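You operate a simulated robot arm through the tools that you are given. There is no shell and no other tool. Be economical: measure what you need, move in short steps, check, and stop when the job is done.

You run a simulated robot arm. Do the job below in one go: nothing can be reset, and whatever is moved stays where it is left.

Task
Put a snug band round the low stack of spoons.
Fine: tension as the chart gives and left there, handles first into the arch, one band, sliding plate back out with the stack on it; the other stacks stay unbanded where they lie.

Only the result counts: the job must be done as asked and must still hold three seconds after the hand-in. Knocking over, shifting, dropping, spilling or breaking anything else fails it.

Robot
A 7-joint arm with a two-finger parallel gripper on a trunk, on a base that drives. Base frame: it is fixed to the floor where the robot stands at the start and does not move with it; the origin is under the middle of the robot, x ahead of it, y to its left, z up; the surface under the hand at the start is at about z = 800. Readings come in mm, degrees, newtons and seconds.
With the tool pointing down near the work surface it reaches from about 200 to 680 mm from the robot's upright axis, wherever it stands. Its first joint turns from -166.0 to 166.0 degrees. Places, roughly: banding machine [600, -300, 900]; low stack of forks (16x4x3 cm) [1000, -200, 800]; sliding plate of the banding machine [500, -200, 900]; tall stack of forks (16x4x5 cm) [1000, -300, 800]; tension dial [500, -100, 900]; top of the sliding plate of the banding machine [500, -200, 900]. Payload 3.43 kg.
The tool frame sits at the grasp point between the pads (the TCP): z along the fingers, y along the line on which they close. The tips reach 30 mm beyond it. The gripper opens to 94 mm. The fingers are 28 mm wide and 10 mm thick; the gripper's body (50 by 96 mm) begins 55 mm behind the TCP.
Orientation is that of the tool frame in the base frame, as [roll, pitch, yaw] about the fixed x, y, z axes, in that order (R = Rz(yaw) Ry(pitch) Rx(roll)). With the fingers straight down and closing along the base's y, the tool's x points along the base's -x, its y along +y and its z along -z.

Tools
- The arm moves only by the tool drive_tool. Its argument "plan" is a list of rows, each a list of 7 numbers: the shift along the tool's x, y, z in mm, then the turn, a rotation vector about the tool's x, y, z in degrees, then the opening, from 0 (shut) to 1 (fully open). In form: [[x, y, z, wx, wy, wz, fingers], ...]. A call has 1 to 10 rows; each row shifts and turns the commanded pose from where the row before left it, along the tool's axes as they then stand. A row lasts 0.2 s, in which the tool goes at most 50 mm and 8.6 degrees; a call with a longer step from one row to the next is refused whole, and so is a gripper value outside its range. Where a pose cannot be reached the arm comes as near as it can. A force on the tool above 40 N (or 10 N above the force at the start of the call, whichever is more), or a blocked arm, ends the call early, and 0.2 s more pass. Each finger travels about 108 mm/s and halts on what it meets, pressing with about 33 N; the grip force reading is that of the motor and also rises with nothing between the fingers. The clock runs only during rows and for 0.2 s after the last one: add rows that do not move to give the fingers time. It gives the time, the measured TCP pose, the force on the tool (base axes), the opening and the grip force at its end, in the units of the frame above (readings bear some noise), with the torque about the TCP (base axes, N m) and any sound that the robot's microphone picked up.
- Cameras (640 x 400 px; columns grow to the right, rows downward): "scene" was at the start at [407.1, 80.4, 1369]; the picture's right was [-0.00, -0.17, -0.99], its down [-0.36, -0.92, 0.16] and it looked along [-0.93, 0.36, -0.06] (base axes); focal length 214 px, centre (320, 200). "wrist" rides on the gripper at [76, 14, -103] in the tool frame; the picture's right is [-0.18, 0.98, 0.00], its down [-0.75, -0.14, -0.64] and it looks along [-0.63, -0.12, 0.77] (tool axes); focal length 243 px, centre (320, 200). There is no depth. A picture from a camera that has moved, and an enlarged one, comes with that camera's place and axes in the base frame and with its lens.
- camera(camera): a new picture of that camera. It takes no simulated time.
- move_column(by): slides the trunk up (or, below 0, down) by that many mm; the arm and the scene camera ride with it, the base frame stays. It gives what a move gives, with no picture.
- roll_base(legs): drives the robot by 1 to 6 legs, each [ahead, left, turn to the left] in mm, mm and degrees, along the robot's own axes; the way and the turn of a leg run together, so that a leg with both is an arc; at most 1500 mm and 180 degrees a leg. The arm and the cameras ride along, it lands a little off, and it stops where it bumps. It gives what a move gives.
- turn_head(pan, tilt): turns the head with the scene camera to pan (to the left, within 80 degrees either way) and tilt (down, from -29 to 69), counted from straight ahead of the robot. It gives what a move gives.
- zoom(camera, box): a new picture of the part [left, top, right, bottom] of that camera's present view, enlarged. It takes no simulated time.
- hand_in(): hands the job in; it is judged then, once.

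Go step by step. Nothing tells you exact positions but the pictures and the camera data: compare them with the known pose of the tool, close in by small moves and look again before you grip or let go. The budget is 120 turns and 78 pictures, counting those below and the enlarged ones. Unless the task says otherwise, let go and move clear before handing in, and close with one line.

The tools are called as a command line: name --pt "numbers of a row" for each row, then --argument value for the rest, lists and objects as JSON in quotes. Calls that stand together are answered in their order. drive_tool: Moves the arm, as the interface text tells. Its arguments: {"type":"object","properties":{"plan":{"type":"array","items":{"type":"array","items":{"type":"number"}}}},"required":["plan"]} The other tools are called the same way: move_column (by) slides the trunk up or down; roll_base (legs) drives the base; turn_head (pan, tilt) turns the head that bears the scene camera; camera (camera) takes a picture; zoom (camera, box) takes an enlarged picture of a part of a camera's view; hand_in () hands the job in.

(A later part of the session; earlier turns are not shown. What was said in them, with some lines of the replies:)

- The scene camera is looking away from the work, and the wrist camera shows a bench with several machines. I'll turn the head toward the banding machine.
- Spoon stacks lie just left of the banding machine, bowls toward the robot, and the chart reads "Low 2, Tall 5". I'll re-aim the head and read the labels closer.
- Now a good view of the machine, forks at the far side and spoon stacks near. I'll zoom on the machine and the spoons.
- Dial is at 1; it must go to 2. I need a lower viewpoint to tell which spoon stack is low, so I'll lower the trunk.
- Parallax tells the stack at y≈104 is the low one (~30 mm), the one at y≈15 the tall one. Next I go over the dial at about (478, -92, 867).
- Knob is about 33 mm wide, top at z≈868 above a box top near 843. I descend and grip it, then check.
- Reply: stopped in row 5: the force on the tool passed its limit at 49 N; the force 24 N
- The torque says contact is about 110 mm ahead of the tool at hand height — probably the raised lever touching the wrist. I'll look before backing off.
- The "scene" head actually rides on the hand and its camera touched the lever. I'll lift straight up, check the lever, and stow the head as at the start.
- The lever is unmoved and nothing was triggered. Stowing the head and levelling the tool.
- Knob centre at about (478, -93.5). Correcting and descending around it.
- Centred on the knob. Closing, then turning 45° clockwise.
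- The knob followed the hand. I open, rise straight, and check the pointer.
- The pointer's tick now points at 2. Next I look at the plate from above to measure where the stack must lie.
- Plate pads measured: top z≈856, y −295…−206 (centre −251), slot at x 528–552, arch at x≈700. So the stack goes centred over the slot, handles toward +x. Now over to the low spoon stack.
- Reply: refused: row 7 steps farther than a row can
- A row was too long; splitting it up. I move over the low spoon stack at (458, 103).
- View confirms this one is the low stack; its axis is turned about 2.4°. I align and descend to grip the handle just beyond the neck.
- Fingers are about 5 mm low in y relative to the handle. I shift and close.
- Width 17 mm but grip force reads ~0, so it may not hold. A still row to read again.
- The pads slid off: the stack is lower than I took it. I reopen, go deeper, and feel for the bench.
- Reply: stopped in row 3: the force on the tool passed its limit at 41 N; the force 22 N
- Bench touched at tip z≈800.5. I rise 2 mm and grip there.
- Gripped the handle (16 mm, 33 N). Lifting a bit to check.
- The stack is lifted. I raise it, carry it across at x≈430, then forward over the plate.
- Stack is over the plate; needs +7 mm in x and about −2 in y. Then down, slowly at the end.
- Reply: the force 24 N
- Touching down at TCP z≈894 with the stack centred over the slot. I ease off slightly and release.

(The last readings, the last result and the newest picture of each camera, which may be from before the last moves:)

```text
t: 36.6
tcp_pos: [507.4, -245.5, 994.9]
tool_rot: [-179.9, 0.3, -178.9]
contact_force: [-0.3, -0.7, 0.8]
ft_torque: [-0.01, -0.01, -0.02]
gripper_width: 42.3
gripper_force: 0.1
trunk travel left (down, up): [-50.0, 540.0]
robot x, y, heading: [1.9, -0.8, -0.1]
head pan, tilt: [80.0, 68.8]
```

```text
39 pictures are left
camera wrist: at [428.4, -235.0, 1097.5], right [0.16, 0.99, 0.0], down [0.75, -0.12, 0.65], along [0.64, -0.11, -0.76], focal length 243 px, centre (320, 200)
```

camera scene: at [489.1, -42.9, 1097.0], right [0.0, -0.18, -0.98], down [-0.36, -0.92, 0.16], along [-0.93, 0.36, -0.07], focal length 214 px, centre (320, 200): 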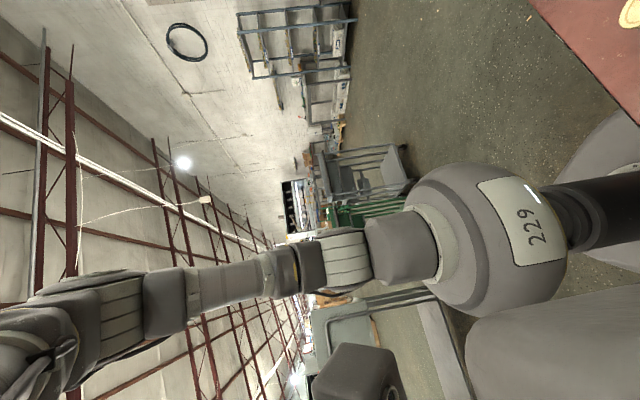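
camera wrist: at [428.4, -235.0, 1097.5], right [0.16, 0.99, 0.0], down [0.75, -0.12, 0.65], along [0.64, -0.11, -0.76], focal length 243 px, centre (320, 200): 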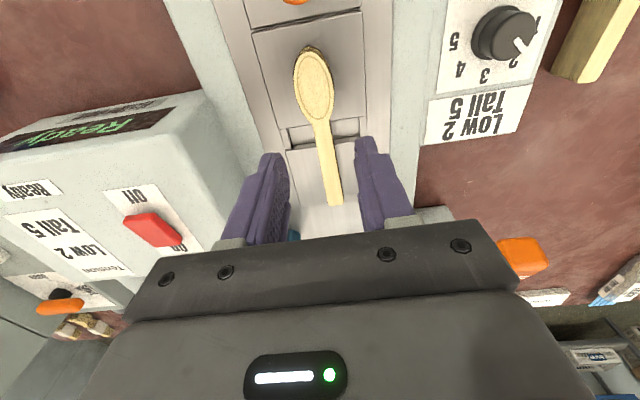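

Stack rests neatly across the slot, handles toward the arch. Checking the switch, lamp and stack closely.

zoom --camera "wrist" --box '[0, 60, 240, 300]'

zoom --camera "wrist" --box '[230, 0, 420, 240]'

```text
1.67 times, centred on (120, 180) of wrist
camera zoom: at [428.4, -235.0, 1097.5], right [0.16, 0.99, 0.0], down [0.75, -0.12, 0.65], along [0.64, -0.11, -0.76], focal length 404 px, centre (653, 233)
```

zoom: 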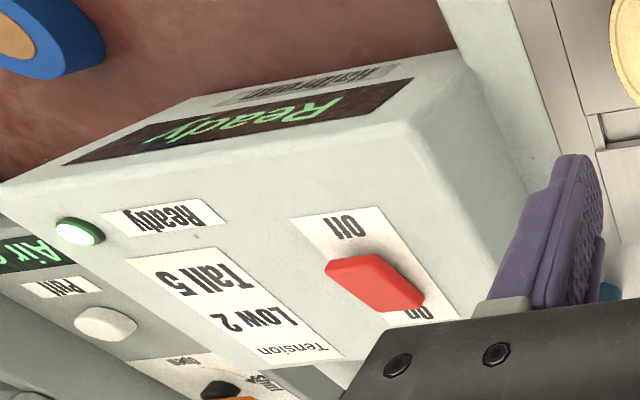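

```text
1.67 times, centred on (325, 120) of wrist
camera zoom: at [428.4, -235.0, 1097.5], right [0.16, 0.99, 0.0], down [0.75, -0.12, 0.65], along [0.64, -0.11, -0.76], focal length 404 px, centre (312, 333)
```

zoom: 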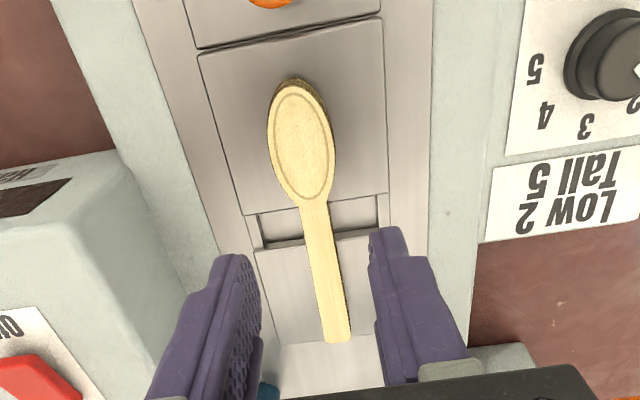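

Machine shows Ready and is on. Now to the plate's orange knob near (415, −249).

drive_tool --pt "35 0 0 0 0 -1.1 0.5" --pt "35 0 0 0 0 0 0.6" --pt "22 0 0 0 0 0 0.6" --pt "0 0 25 0 0 0 0.6" --pt "0 0 0 0 0 0 0.6"

camera --camera "wrist"

```text
t: 37.8
tcp_pos: [414.4, -247.3, 966.6]
tool_rot: [-179.9, 0.2, -177.7]
contact_force: [0.0, 0.3, 0.2]
ft_torque: [0.02, 0.0, 0.0]
gripper_width: 56.2
gripper_force: 0.1
trunk travel left (down, up): [-50.0, 540.0]
robot x, y, heading: [-0.3, 1.1, -0.0]
head pan, tilt: [80.0, 68.8]
```

```text
36 pictures are left
camera wrist: at [335.9, -238.7, 1069.3], right [0.14, 0.99, 0.0], down [0.75, -0.11, 0.65], along [0.64, -0.09, -0.76], focal length 243 px, centre (320, 200)
```

wrist: 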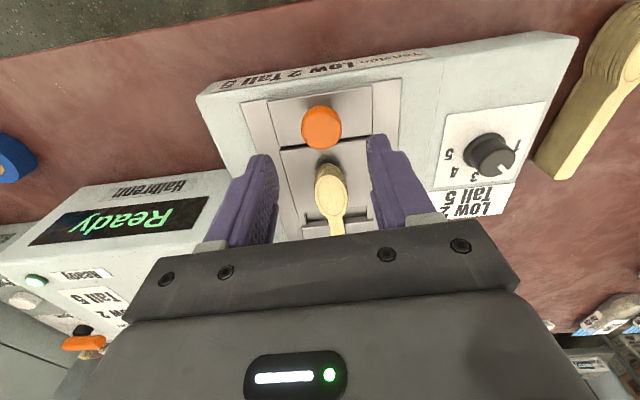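

drive_tool --pt "0 4 25 0 0 2.3 0.6" --pt "0 0 25 0 0 0 0.6" --pt "0 0 12 0 0 0 0.6" --pt "0 0 6 0 0 0 0.6" --pt "0 0 0 0 0 0 0.6"

camera --camera "wrist"

```text
t: 39.0
tcp_pos: [413.4, -243.6, 900.9]
tool_rot: [-180.0, 0.4, -180.0]
contact_force: [-0.7, -0.3, -0.1]
ft_torque: [0.01, -0.01, 0.0]
gripper_width: 56.4
gripper_force: 0.1
trunk travel left (down, up): [-50.0, 540.0]
robot x, y, heading: [-3.4, -1.6, -0.1]
head pan, tilt: [80.0, 68.8]
```

```text
35 pictures are left
camera wrist: at [335.9, -231.3, 1003.3], right [0.18, 0.98, 0.0], down [0.75, -0.14, 0.65], along [0.64, -0.12, -0.76], focal length 243 px, centre (320, 200)
```

wrist: 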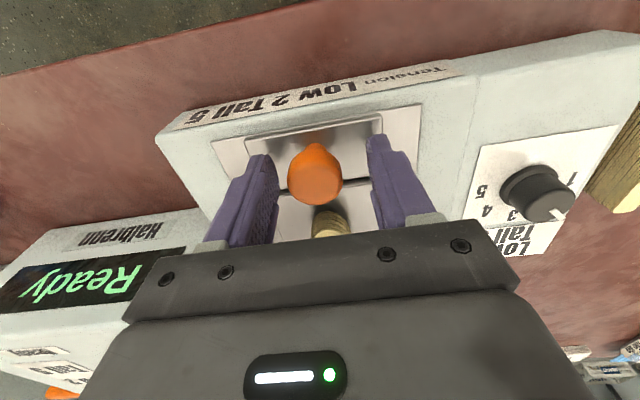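

Knob is between the fingers. Closing on it.

drive_tool --pt "0 -1 0 0 0 0 0.4" --pt "0 0 0 0 0 0 0.2" --pt "0 0 0 0 0 0 0.2" --pt "0 0 0 0 0 0 0.2"

```text
t: 40.0
tcp_pos: [413.9, -246.3, 902.4]
tool_rot: [-179.9, 0.3, 179.9]
contact_force: [1.5, -14.6, 0.6]
ft_torque: [-0.38, -0.08, -0.12]
gripper_width: 31.5
gripper_force: 45.0
trunk travel left (down, up): [-50.0, 540.0]
robot x, y, heading: [1.9, 0.6, 0.1]
head pan, tilt: [80.0, 68.8]
```

Gripped. Pushing the plate in slowly while watching the force.

drive_tool --pt "-4 -1 0 0 0 0 0.2" --pt "-8 0 0 0 0 0 0.2" --pt "-12 0 0 0 0 0 0.2" --pt "-14 0 0 0 0 0 0.2" --pt "-14 0 0 0 0 0 0.2" --pt "-10 0 0 0 0 0 0.2" --pt "-4 0 0 0 0 0 0.2" --pt "0 0 0 0 0 0 0.2"

camera --camera "wrist"

```text
t: 41.8
tcp_pos: [480.8, -246.8, 900.9]
tool_rot: [-179.9, 0.5, -180.0]
contact_force: [1.8, -16.4, 21.4]
ft_torque: [-0.28, -0.16, -0.06]
gripper_width: 31.3
gripper_force: 45.4
trunk travel left (down, up): [-50.0, 540.0]
robot x, y, heading: [1.1, 3.1, -0.2]
head pan, tilt: [80.0, 68.8]
```

```text
34 pictures are left
camera wrist: at [401.4, -234.7, 1003.3], right [0.18, 0.98, 0.0], down [0.75, -0.14, 0.65], along [0.64, -0.12, -0.76], focal length 243 px, centre (320, 200)
```

wrist: 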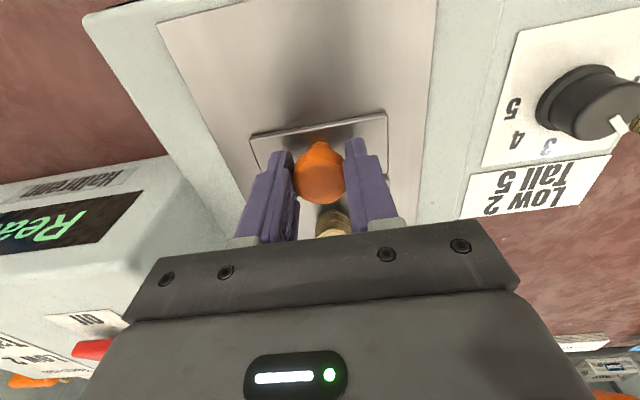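

The plate slides with the stack on it. Continuing toward the stop.

drive_tool --pt "-6 -1 -1 0 0 0 0.2" --pt "-12 0 0 0 0 0 0.2" --pt "-14 0 0 0 0 0 0.2" --pt "-12 0 0 0 0 0 0.2" --pt "-10 0 0 0 0 0 0.2" --pt "-8 0 0 0 0 0 0.2" --pt "-8 0 0 0 0 0 0.2" --pt "-6 0 0 0 0 0 0.2" --pt "-4 0 0 0 0 0 0.2" --pt "0 0 0 0 0 0 0.2"

camera --camera "wrist"

```text
t: 44.0
tcp_pos: [562.1, -246.2, 899.3]
tool_rot: [179.9, 0.2, 180.0]
contact_force: [-1.7, -1.4, -16.2]
ft_torque: [0.0, -0.3, 0.0]
gripper_width: 31.5
gripper_force: 45.3
trunk travel left (down, up): [-50.0, 540.0]
robot x, y, heading: [0.1, 0.1, -0.3]
head pan, tilt: [80.0, 68.8]
```

```text
33 pictures are left
camera wrist: at [483.4, -235.0, 1003.6], right [0.18, 0.98, 0.0], down [0.75, -0.14, 0.65], along [0.63, -0.12, -0.76], focal length 243 px, centre (320, 200)
```

wrist: 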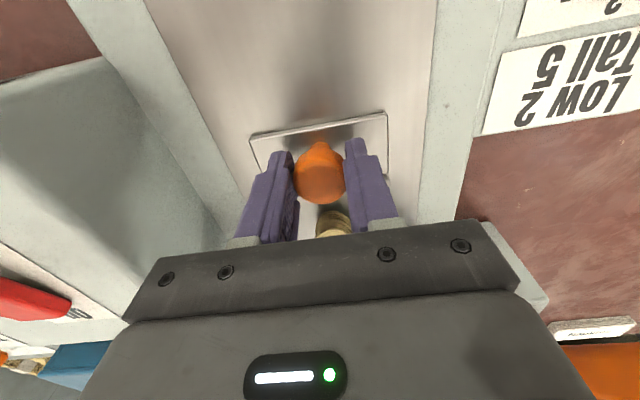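

Pushed 148 mm, no stop yet. Continuing in small steps.

drive_tool --pt "-4 0 0.5 0 0 0 0.2" --pt "-4 0 0 0 0 0 0.2" --pt "-4 0 0 0 0 0 0.2" --pt "-4 0 0 0 0 0 0.2" --pt "0 0 0 0 0 0 0.2"

```text
t: 45.2
tcp_pos: [573.9, -247.0, 901.3]
tool_rot: [180.0, 0.0, 179.9]
contact_force: [-27.5, 8.6, -20.5]
ft_torque: [0.11, 0.99, 0.01]
gripper_width: 31.4
gripper_force: 44.8
trunk travel left (down, up): [-50.0, 540.0]
robot x, y, heading: [1.9, 1.7, 0.1]
head pan, tilt: [80.0, 68.8]
```

Stop reached at 160 mm travel, which puts the slot right under the arch. I relieve the push, release, and rise to look.

drive_tool --pt "3 0 0 0 0 0 0.2" --pt "0 0 0 0 0 0 0.4" --pt "0 0 0 0 0 0 0.55" --pt "0 0 -20 0 0 0 0.55" --pt "10 0 -40 0 0 0 0.55" --pt "30 0 -35 0 0 0 0.55" --pt "40 0 -20 0 0 0 0.3" --pt "30 0 0 0 0 0 0.1" --pt "0 0 0 0 0 0 0"

camera --camera "wrist"

```text
t: 47.2
tcp_pos: [466.0, -245.6, 1017.7]
tool_rot: [-179.9, 0.3, -179.9]
contact_force: [0.9, 0.1, 0.0]
ft_torque: [0.03, -0.03, -0.03]
gripper_width: 0.1
gripper_force: 33.1
trunk travel left (down, up): [-50.0, 540.0]
robot x, y, heading: [1.2, -2.9, 0.0]
head pan, tilt: [80.0, 68.8]
```

```text
32 pictures are left
camera wrist: at [386.7, -234.9, 1119.2], right [0.18, 0.98, 0.0], down [0.75, -0.14, 0.65], along [0.64, -0.12, -0.76], focal length 243 px, centre (320, 200)
```

wrist: 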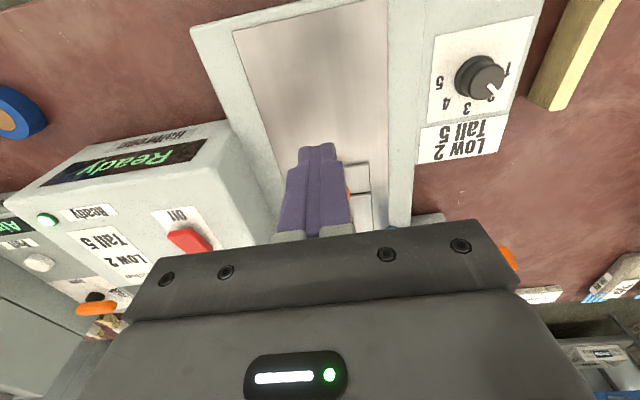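

Raising and using the head camera to inspect the stack under the arch.

drive_tool --pt "15 0 -40 0 0 0 0" --pt "15 0 -40 0 0 0 0" --pt "0 0 0 0 0 0 0"

turn_head --pan -20 --tilt -29

camera --camera "scene"

```text
t: 48.0
tcp_pos: [435.2, -247.5, 1095.6]
tool_rot: [-180.0, 0.4, -180.0]
contact_force: [0.5, -0.3, 0.2]
ft_torque: [-0.02, -0.03, -0.04]
gripper_width: 0.0
gripper_force: 33.4
trunk travel left (down, up): [-50.0, 540.0]
robot x, y, heading: [0.7, 2.8, 0.0]
head pan, tilt: [80.0, 68.8]
```

```text
t: 49.8
tcp_pos: [434.7, -247.2, 1094.6]
tool_rot: [-179.9, 0.4, -180.0]
contact_force: [0.4, -0.4, 0.0]
ft_torque: [0.02, 0.01, 0.02]
gripper_width: 0.0
gripper_force: 32.8
trunk travel left (down, up): [-50.0, 540.0]
robot x, y, heading: [-0.3, 0.6, 0.1]
head pan, tilt: [-20.0, -28.6]
```

```text
31 pictures are left
camera scene: at [584.2, -270.8, 1165.7], right [0.0, -0.94, 0.34], down [-0.88, -0.16, -0.46], along [0.48, -0.3, -0.82], focal length 214 px, centre (320, 200)
```

scene: 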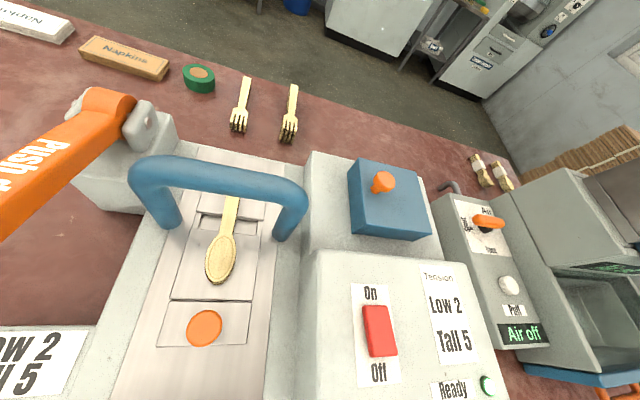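

The plate is fully in, stack through the arch with handles leading. Now stow the head and go above the lever end near (612, −104).

turn_head --pan 80 --tilt 69

drive_tool --pt "0 40 0 0 0 0 0" --pt "0 40 0 0 0 0 0" --pt "-30 32 0 0 0 0 0" --pt "-30 32 0 0 0 0 0" --pt "-40 0 0 0 0 0 0" --pt "-40 0 0 0 0 0 0" --pt "-38 0 0 0 0 0 0" --pt "0 0 20 0 0 0 0" --pt "0 0 0 0 0 0 0"

camera --camera "wrist"

```text
t: 51.5
tcp_pos: [436.1, -246.6, 1094.9]
tool_rot: [-180.0, 0.4, -179.9]
contact_force: [0.2, -0.2, 0.2]
ft_torque: [-0.01, -0.03, 0.01]
gripper_width: 0.0
gripper_force: 32.9
trunk travel left (down, up): [-50.0, 540.0]
robot x, y, heading: [-1.8, 0.4, -0.0]
head pan, tilt: [80.0, 68.8]
```

```text
t: 53.5
tcp_pos: [612.5, -102.9, 1077.6]
tool_rot: [-179.9, 0.2, -180.0]
contact_force: [0.5, 0.2, -0.4]
ft_torque: [0.01, -0.03, 0.01]
gripper_width: 0.0
gripper_force: 33.4
trunk travel left (down, up): [-50.0, 540.0]
robot x, y, heading: [-1.8, 2.3, 0.1]
head pan, tilt: [80.0, 68.8]
```

```text
30 pictures are left
camera wrist: at [533.2, -90.8, 1181.4], right [0.18, 0.98, 0.0], down [0.75, -0.14, 0.65], along [0.64, -0.12, -0.76], focal length 243 px, centre (320, 200)
```

wrist: 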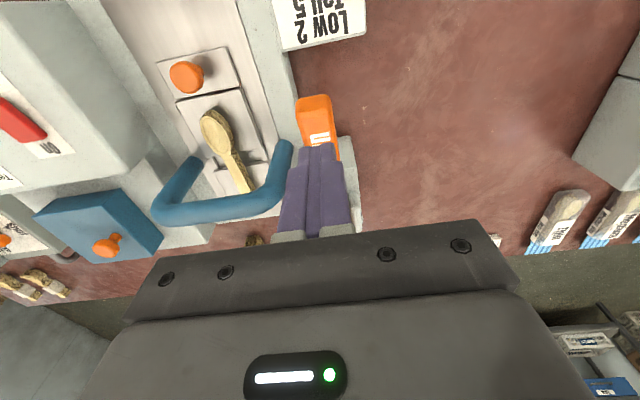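

Lever end is right below the closed fingers. Pressing down gradually.

drive_tool --pt "0 0 25 0 0 0 0" --pt "0 0 15 0 0 0 0" --pt "0 0 8 0 0 0 0" --pt "0 0 8 0 0 0 0" --pt "0 0 8 0 0 0 0" --pt "0 0 8 0 0 0 0" --pt "0 0 8 0 0 0 0"

```text
t: 55.1
tcp_pos: [612.0, -102.7, 997.1]
tool_rot: [-179.9, 0.4, -180.0]
contact_force: [-0.4, -0.8, 4.0]
ft_torque: [0.03, 0.08, -0.01]
gripper_width: 0.0
gripper_force: 32.9
trunk travel left (down, up): [-50.0, 540.0]
robot x, y, heading: [-4.1, 2.6, -0.1]
head pan, tilt: [80.0, 68.8]
```

Light resistance: the lever is moving. Continuing down.

drive_tool --pt "0 0 10 0 0 0 0" --pt "0 0 10 0 0 0 0" --pt "0 0 10 0 0 0 0" --pt "0 0 10 0 0 0 0" --pt "0 0 8 0 0 0 0"

camera --camera "wrist"

```text
t: 55.8
tcp_pos: [614.1, -102.2, 982.5]
tool_rot: [-179.8, 1.3, -179.9]
contact_force: [-5.5, 0.4, 21.4]
ft_torque: [0.03, 0.46, -0.04]
gripper_width: 0.1
gripper_force: 33.1
trunk travel left (down, up): [-50.0, 540.0]
robot x, y, heading: [-0.2, -2.7, -0.0]
head pan, tilt: [80.0, 68.8]
stopped in row 3: the force on the tool passed its limit at 50 N (the readings are from after the stop); the commanded pose is now the measured one
```

```text
29 pictures are left
camera wrist: at [532.8, -90.7, 1083.2], right [0.18, 0.98, 0.0], down [0.74, -0.14, 0.66], along [0.65, -0.12, -0.75], focal length 243 px, centre (320, 200)
```

wrist: 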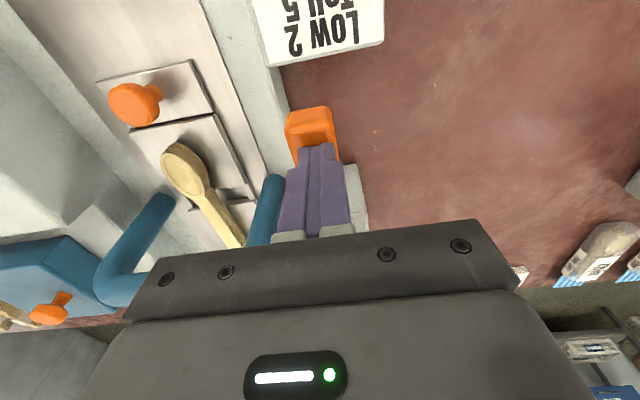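

Resistance rose. I press on in finer steps.

drive_tool --pt "0 0 2 0 0 0 0" --pt "0 0 2 0 0 0 0" --pt "0 0 2 0 0 0 0" --pt "0 0 2 0 0 0 0" --pt "0 0 2 0 0 0 0" --pt "0 0 2 0 0 0 0"

zoom --camera "wrist" --box '[80, 40, 400, 300]'

```text
t: 56.4
tcp_pos: [615.4, -102.9, 982.2]
tool_rot: [-179.7, 1.7, 179.9]
contact_force: [-5.2, 0.9, 20.0]
ft_torque: [0.03, 0.42, -0.06]
gripper_width: 0.0
gripper_force: 32.6
trunk travel left (down, up): [-50.0, 540.0]
robot x, y, heading: [0.4, 2.6, -0.0]
head pan, tilt: [80.0, 68.8]
stopped in row 2: the force on the tool passed its limit at 43 N (the readings are from after the stop); the commanded pose is now the measured one
```

```text
1.54 times, centred on (240, 170) of wrist
camera zoom: at [533.5, -90.8, 1082.8], right [0.19, 0.98, 0.0], down [0.73, -0.14, 0.66], along [0.65, -0.12, -0.75], focal length 373 px, centre (443, 246)
```

zoom: 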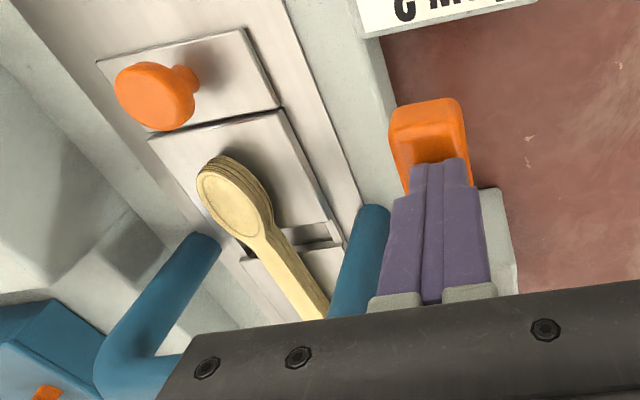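

The lever seems at a firm stop about 34 mm below its rest. I hold it there for a moment and listen.

drive_tool --pt "0 0 1 0 0 0 0" --pt "0 0 0 0 0 0 0" --pt "0 0 0 0 0 0 0" --pt "0 0 0 0 0 0 0" --pt "0 0 0 0 0 0 0" --pt "0 0 0 0 0 0 0"

zoom --camera "wrist" --box '[80, 40, 400, 300]'

```text
t: 57.2
tcp_pos: [615.5, -102.7, 980.8]
tool_rot: [-179.7, 1.9, 179.9]
contact_force: [-4.3, 1.1, 17.0]
ft_torque: [0.06, 0.35, -0.03]
gripper_width: 0.0
gripper_force: 33.2
trunk travel left (down, up): [-50.0, 540.0]
robot x, y, heading: [-1.0, 0.1, -0.2]
head pan, tilt: [80.0, 68.8]
stopped in row 3: the force on the tool passed its limit at 41 N (the readings are from after the stop); the commanded pose is now the measured one
```

```text
1.54 times, centred on (240, 170) of wrist
camera zoom: at [533.8, -90.9, 1082.6], right [0.19, 0.98, 0.0], down [0.73, -0.14, 0.67], along [0.66, -0.12, -0.74], focal length 373 px, centre (443, 246)
```

zoom: 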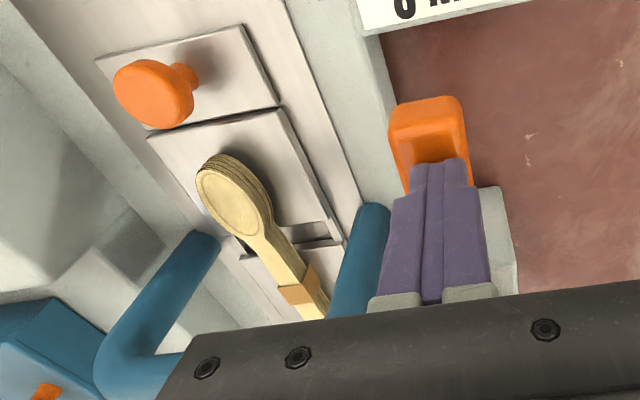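

A brown band has appeared round the handles. I lift off the lever straight away, so it is pressed only once.

drive_tool --pt "0 0 -30 0 0 0 0" --pt "0 0 -40 0 0 0 0" --pt "0 0 -40 0 1.9 0 0" --pt "20 0 -10 0 0 0 0" --pt "0 0 0 0 0 0 0"

camera --camera "wrist"

zoom --camera "wrist" --box '[130, 30, 370, 270]'

```text
t: 58.4
tcp_pos: [593.2, -103.3, 1101.0]
tool_rot: [-179.7, -0.2, 179.9]
contact_force: [-0.5, -0.7, 0.7]
ft_torque: [-0.02, -0.02, 0.04]
gripper_width: 0.0
gripper_force: 33.1
trunk travel left (down, up): [-50.0, 540.0]
robot x, y, heading: [1.3, 1.6, 0.1]
head pan, tilt: [80.0, 68.8]
```

```text
26 pictures are left
camera wrist: at [515.0, -90.0, 1205.1], right [0.19, 0.98, -0.01], down [0.76, -0.14, 0.64], along [0.63, -0.12, -0.77], focal length 243 px, centre (320, 200)
```

wrist: 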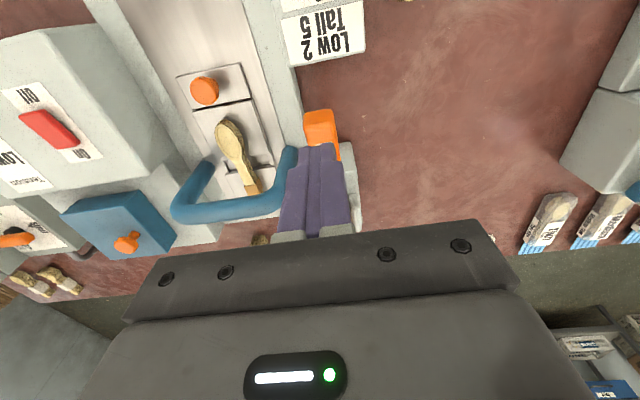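

```text
1.67 times, centred on (250, 150) of wrist
camera zoom: at [515.0, -90.0, 1205.1], right [0.19, 0.98, -0.01], down [0.76, -0.14, 0.64], along [0.63, -0.12, -0.77], focal length 404 px, centre (437, 283)
```

zoom: 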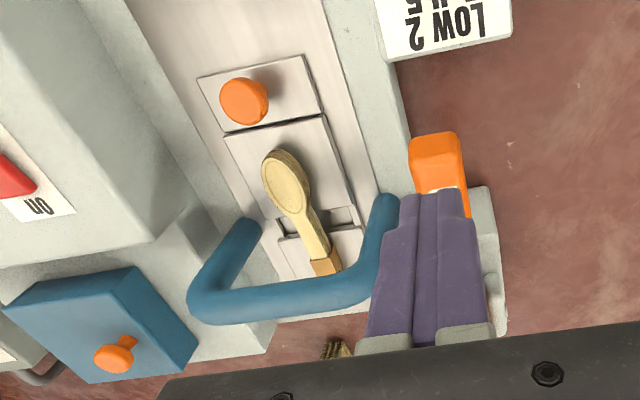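

One band sits round the handles. Now back to the plate knob at about (574, −246) to pull the plate out.

drive_tool --pt "5 -40 0 0 0 0 0" --pt "5 -40 0 0 0 0 0.3" --pt "5 -40 0 0 0 0 0.6" --pt "5 -23 0 0 0 0 0.6" --pt "0 0 40 0 0 0 0.6" --pt "0 0 40 0 0 0 0.6" --pt "0 0 30 0 0 0 0.6" --pt "0 0 0 0 0 0 0.6"

camera --camera "wrist"

```text
t: 60.2
tcp_pos: [573.5, -246.2, 989.8]
tool_rot: [-179.7, -0.1, 179.8]
contact_force: [-0.4, -0.8, 0.4]
ft_torque: [-0.01, -0.02, 0.03]
gripper_width: 56.5
gripper_force: 0.1
trunk travel left (down, up): [-50.0, 540.0]
robot x, y, heading: [-2.4, 0.3, 0.2]
head pan, tilt: [80.0, 68.8]
```

```text
24 pictures are left
camera wrist: at [495.8, -233.5, 1094.0], right [0.19, 0.98, -0.01], down [0.76, -0.14, 0.64], along [0.63, -0.12, -0.77], focal length 243 px, centre (320, 200)
```

wrist: 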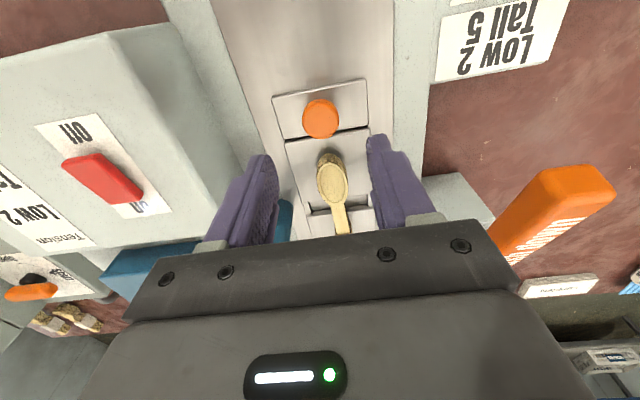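

drive_tool --pt "0 3 30 0 0 0 0.6" --pt "0 0 30 0 0 0 0.6" --pt "0 0 18 0 0 0 0.6" --pt "0 0 10 0 0 0 0.6" --pt "0 0 0 0 0 0 0.6" --pt "0 0 0 0 0 0 0.2" --pt "0 0 0 0 0 0 0.2" --pt "0 0 0 0 0 0 0.2"

camera --camera "wrist"

```text
t: 62.0
tcp_pos: [571.6, -246.4, 900.9]
tool_rot: [-179.7, -0.1, 179.9]
contact_force: [-0.7, -18.6, -1.1]
ft_torque: [-0.59, -0.06, -0.28]
gripper_width: 31.6
gripper_force: 45.1
trunk travel left (down, up): [-50.0, 540.0]
robot x, y, heading: [1.7, -1.3, 0.1]
head pan, tilt: [80.0, 68.8]
```

```text
23 pictures are left
camera wrist: at [493.2, -234.0, 1004.9], right [0.19, 0.98, -0.01], down [0.76, -0.14, 0.64], along [0.63, -0.13, -0.77], focal length 243 px, centre (320, 200)
```

wrist: 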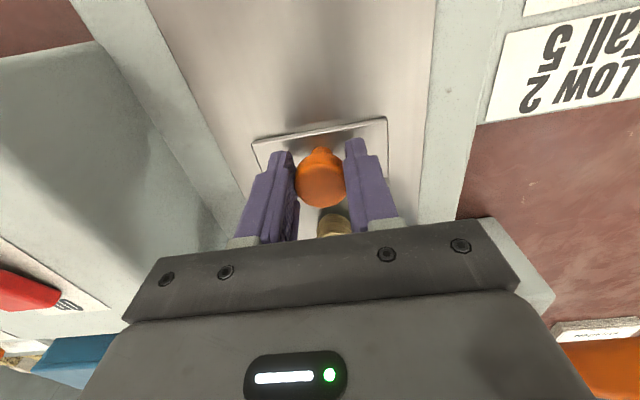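

Knob gripped again. Pulling the plate back out gently, about 160 mm.

drive_tool --pt "4 -3 0 0 0 0 0.2" --pt "8 0 0 0 0 0 0.2" --pt "11 0 0 0 0 0 0.2" --pt "12 0 0 0 0 0 0.2" --pt "12 0 0 0 0 0 0.2" --pt "12 0 0 0 0 0 0.2" --pt "12 0 0 0 0 0 0.2" --pt "8 0 0 0 0 0 0.2" --pt "4 0 0 0 0 0 0.2" --pt "0 0 0 0 0 0 0.2"

drive_tool --pt "4 0 0 0 0 0 0.2" --pt "9 0 0 0 0 0 0.2" --pt "12 0 0 0 0 0 0.2" --pt "12 0 0 0 0 0 0.2" --pt "12 0 0 0 0 0 0.2" --pt "8 0 0 0 0 0 0.2" --pt "6 0 0 0 0 0 0.2" --pt "4 0 0 0 0 0 0.2" --pt "4 0 0 0 0 0 0.2" --pt "0 0 0 0 0 0 0.2"

camera --camera "wrist"

```text
t: 64.2
tcp_pos: [490.7, -246.1, 902.3]
tool_rot: [-179.8, -0.4, 180.0]
contact_force: [-1.4, 3.0, -23.8]
ft_torque: [0.21, 0.58, -0.04]
gripper_width: 31.5
gripper_force: 45.5
trunk travel left (down, up): [-50.0, 540.0]
robot x, y, heading: [1.4, 1.7, -0.0]
head pan, tilt: [80.0, 68.8]
```

```text
t: 66.4
tcp_pos: [420.9, -246.3, 902.4]
tool_rot: [-179.7, -0.4, 180.0]
contact_force: [-0.8, 10.0, -36.9]
ft_torque: [0.14, 0.1, 0.07]
gripper_width: 31.4
gripper_force: 44.9
trunk travel left (down, up): [-50.0, 540.0]
robot x, y, heading: [-0.6, 2.1, -0.2]
head pan, tilt: [80.0, 68.8]
```

```text
22 pictures are left
camera wrist: at [342.4, -234.5, 1005.7], right [0.18, 0.98, -0.01], down [0.76, -0.14, 0.64], along [0.63, -0.12, -0.77], focal length 243 px, centre (320, 200)
```

wrist: 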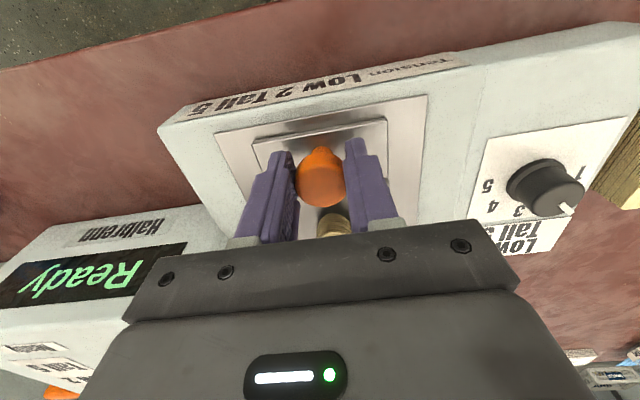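

Nearly out; I ease the upward pull and finish the last 7–8 mm to the outer stop.

drive_tool --pt "0 0 1.5 0 0 0 0.2" --pt "2 0 1.5 0 0 0 0.2" --pt "3 0 0 0 0 0 0.2" --pt "3 0 0 0 0 0 0.2" --pt "2 0 0 0 0 0 0.2" --pt "0 0 0 0 0 0 0.2"

```text
t: 67.8
tcp_pos: [410.7, -246.3, 901.9]
tool_rot: [-179.4, 0.1, 180.0]
contact_force: [17.5, 2.9, 31.0]
ft_torque: [0.08, -0.76, -0.07]
gripper_width: 31.4
gripper_force: 45.3
trunk travel left (down, up): [-50.0, 540.0]
robot x, y, heading: [-2.7, -0.1, -0.2]
head pan, tilt: [80.0, 68.8]
```

Outer stop reached. Ease off, release and rise.

drive_tool --pt "-1 0 -1.5 0 0 0 0.2" --pt "0 0 0 0 0 0 0.4" --pt "0 0 0 0 0 0 0.6" --pt "0 0 0 0 0 0 0.6" --pt "0 0 -30 0 0 0 0.6" --pt "0 0 -40 0 0 0 0.6" --pt "0 0 -40 0 0 0 0.6" --pt "0 0 -40 0 0 0 0.6" --pt "0 0 -30 0 0 0 0.6" --pt "0 0 0 0 0 0 0.6"

turn_head --pan -20 --tilt -29

camera --camera "scene"

camera --camera "wrist"

```text
t: 70.0
tcp_pos: [411.2, -246.3, 1082.2]
tool_rot: [-179.6, -0.2, 180.0]
contact_force: [-0.4, -0.3, 0.2]
ft_torque: [0.04, -0.01, -0.03]
gripper_width: 56.2
gripper_force: 0.1
trunk travel left (down, up): [-50.0, 540.0]
robot x, y, heading: [1.9, 1.4, 0.1]
head pan, tilt: [80.0, 68.8]
```

```text
t: 71.7
tcp_pos: [409.6, -246.6, 1082.5]
tool_rot: [-179.7, -0.2, 179.9]
contact_force: [-0.1, 0.6, 0.7]
ft_torque: [0.01, -0.03, 0.0]
gripper_width: 56.4
gripper_force: 0.1
trunk travel left (down, up): [-50.0, 540.0]
robot x, y, heading: [0.3, 2.0, -0.0]
head pan, tilt: [-20.0, -28.6]
```

```text
21 pictures are left
camera scene: at [560.4, -270.4, 1151.3], right [0.0, -0.94, 0.35], down [-0.88, -0.17, -0.45], along [0.48, -0.3, -0.83], focal length 214 px, centre (320, 200)
```

scene: 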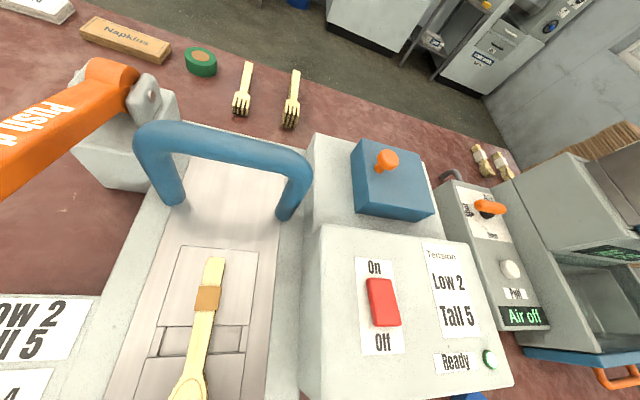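

```text
20 pictures are left
camera wrist: at [333.3, -234.0, 1185.8], right [0.19, 0.98, -0.01], down [0.76, -0.14, 0.64], along [0.63, -0.12, -0.77], focal length 243 px, centre (320, 200)
```

wrist: 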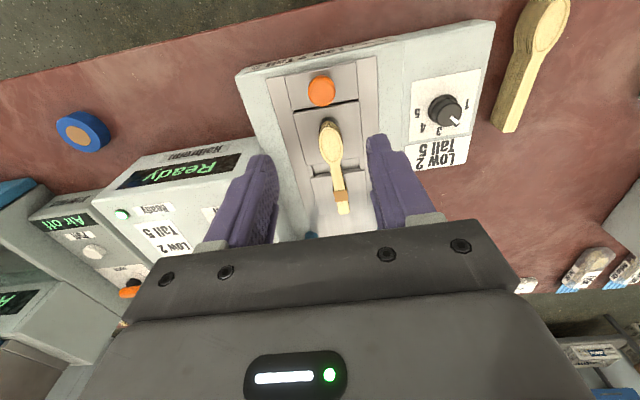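

The banded stack is back out on the plate. One close check of band and dial.

zoom --camera "scene" --box '[130, 230, 270, 400]'

zoom --camera "wrist" --box '[400, 60, 500, 180]'

```text
2.35 times, centred on (200, 315) of scene
camera zoom: at [560.4, -270.4, 1151.3], right [0.0, -0.94, 0.35], down [-0.88, -0.17, -0.45], along [0.48, -0.3, -0.83], focal length 505 px, centre (602, -71)
```

zoom: 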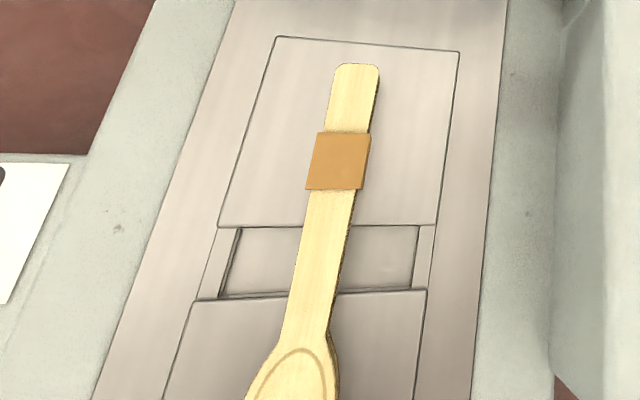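

```text
3.33 times, centred on (450, 120) of wrist
camera zoom: at [333.3, -234.0, 1185.8], right [0.19, 0.98, -0.01], down [0.76, -0.14, 0.64], along [0.63, -0.12, -0.77], focal length 809 px, centre (-113, 467)
```

zoom: 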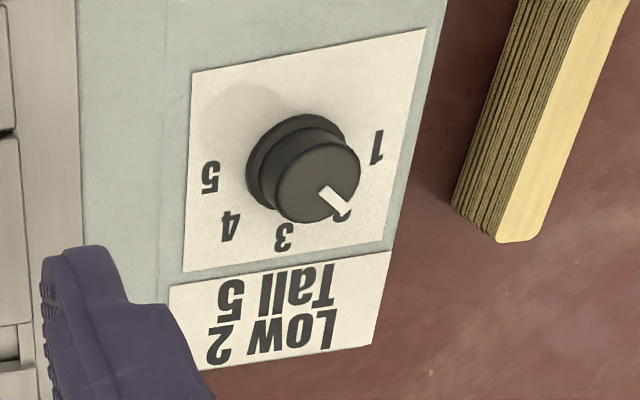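

The dial stands at 2, there is one band round the handles, and the plate is out with the stack on it. The other stacks are untouched and the hand is clear, so I'm handing in.

hand_in

```text
The job is handed in.
```

The low stack of spoons now has one snug band round its handles. Tension was set to 2 from the chart and left there, and the sliding plate is back out with the stack on it.
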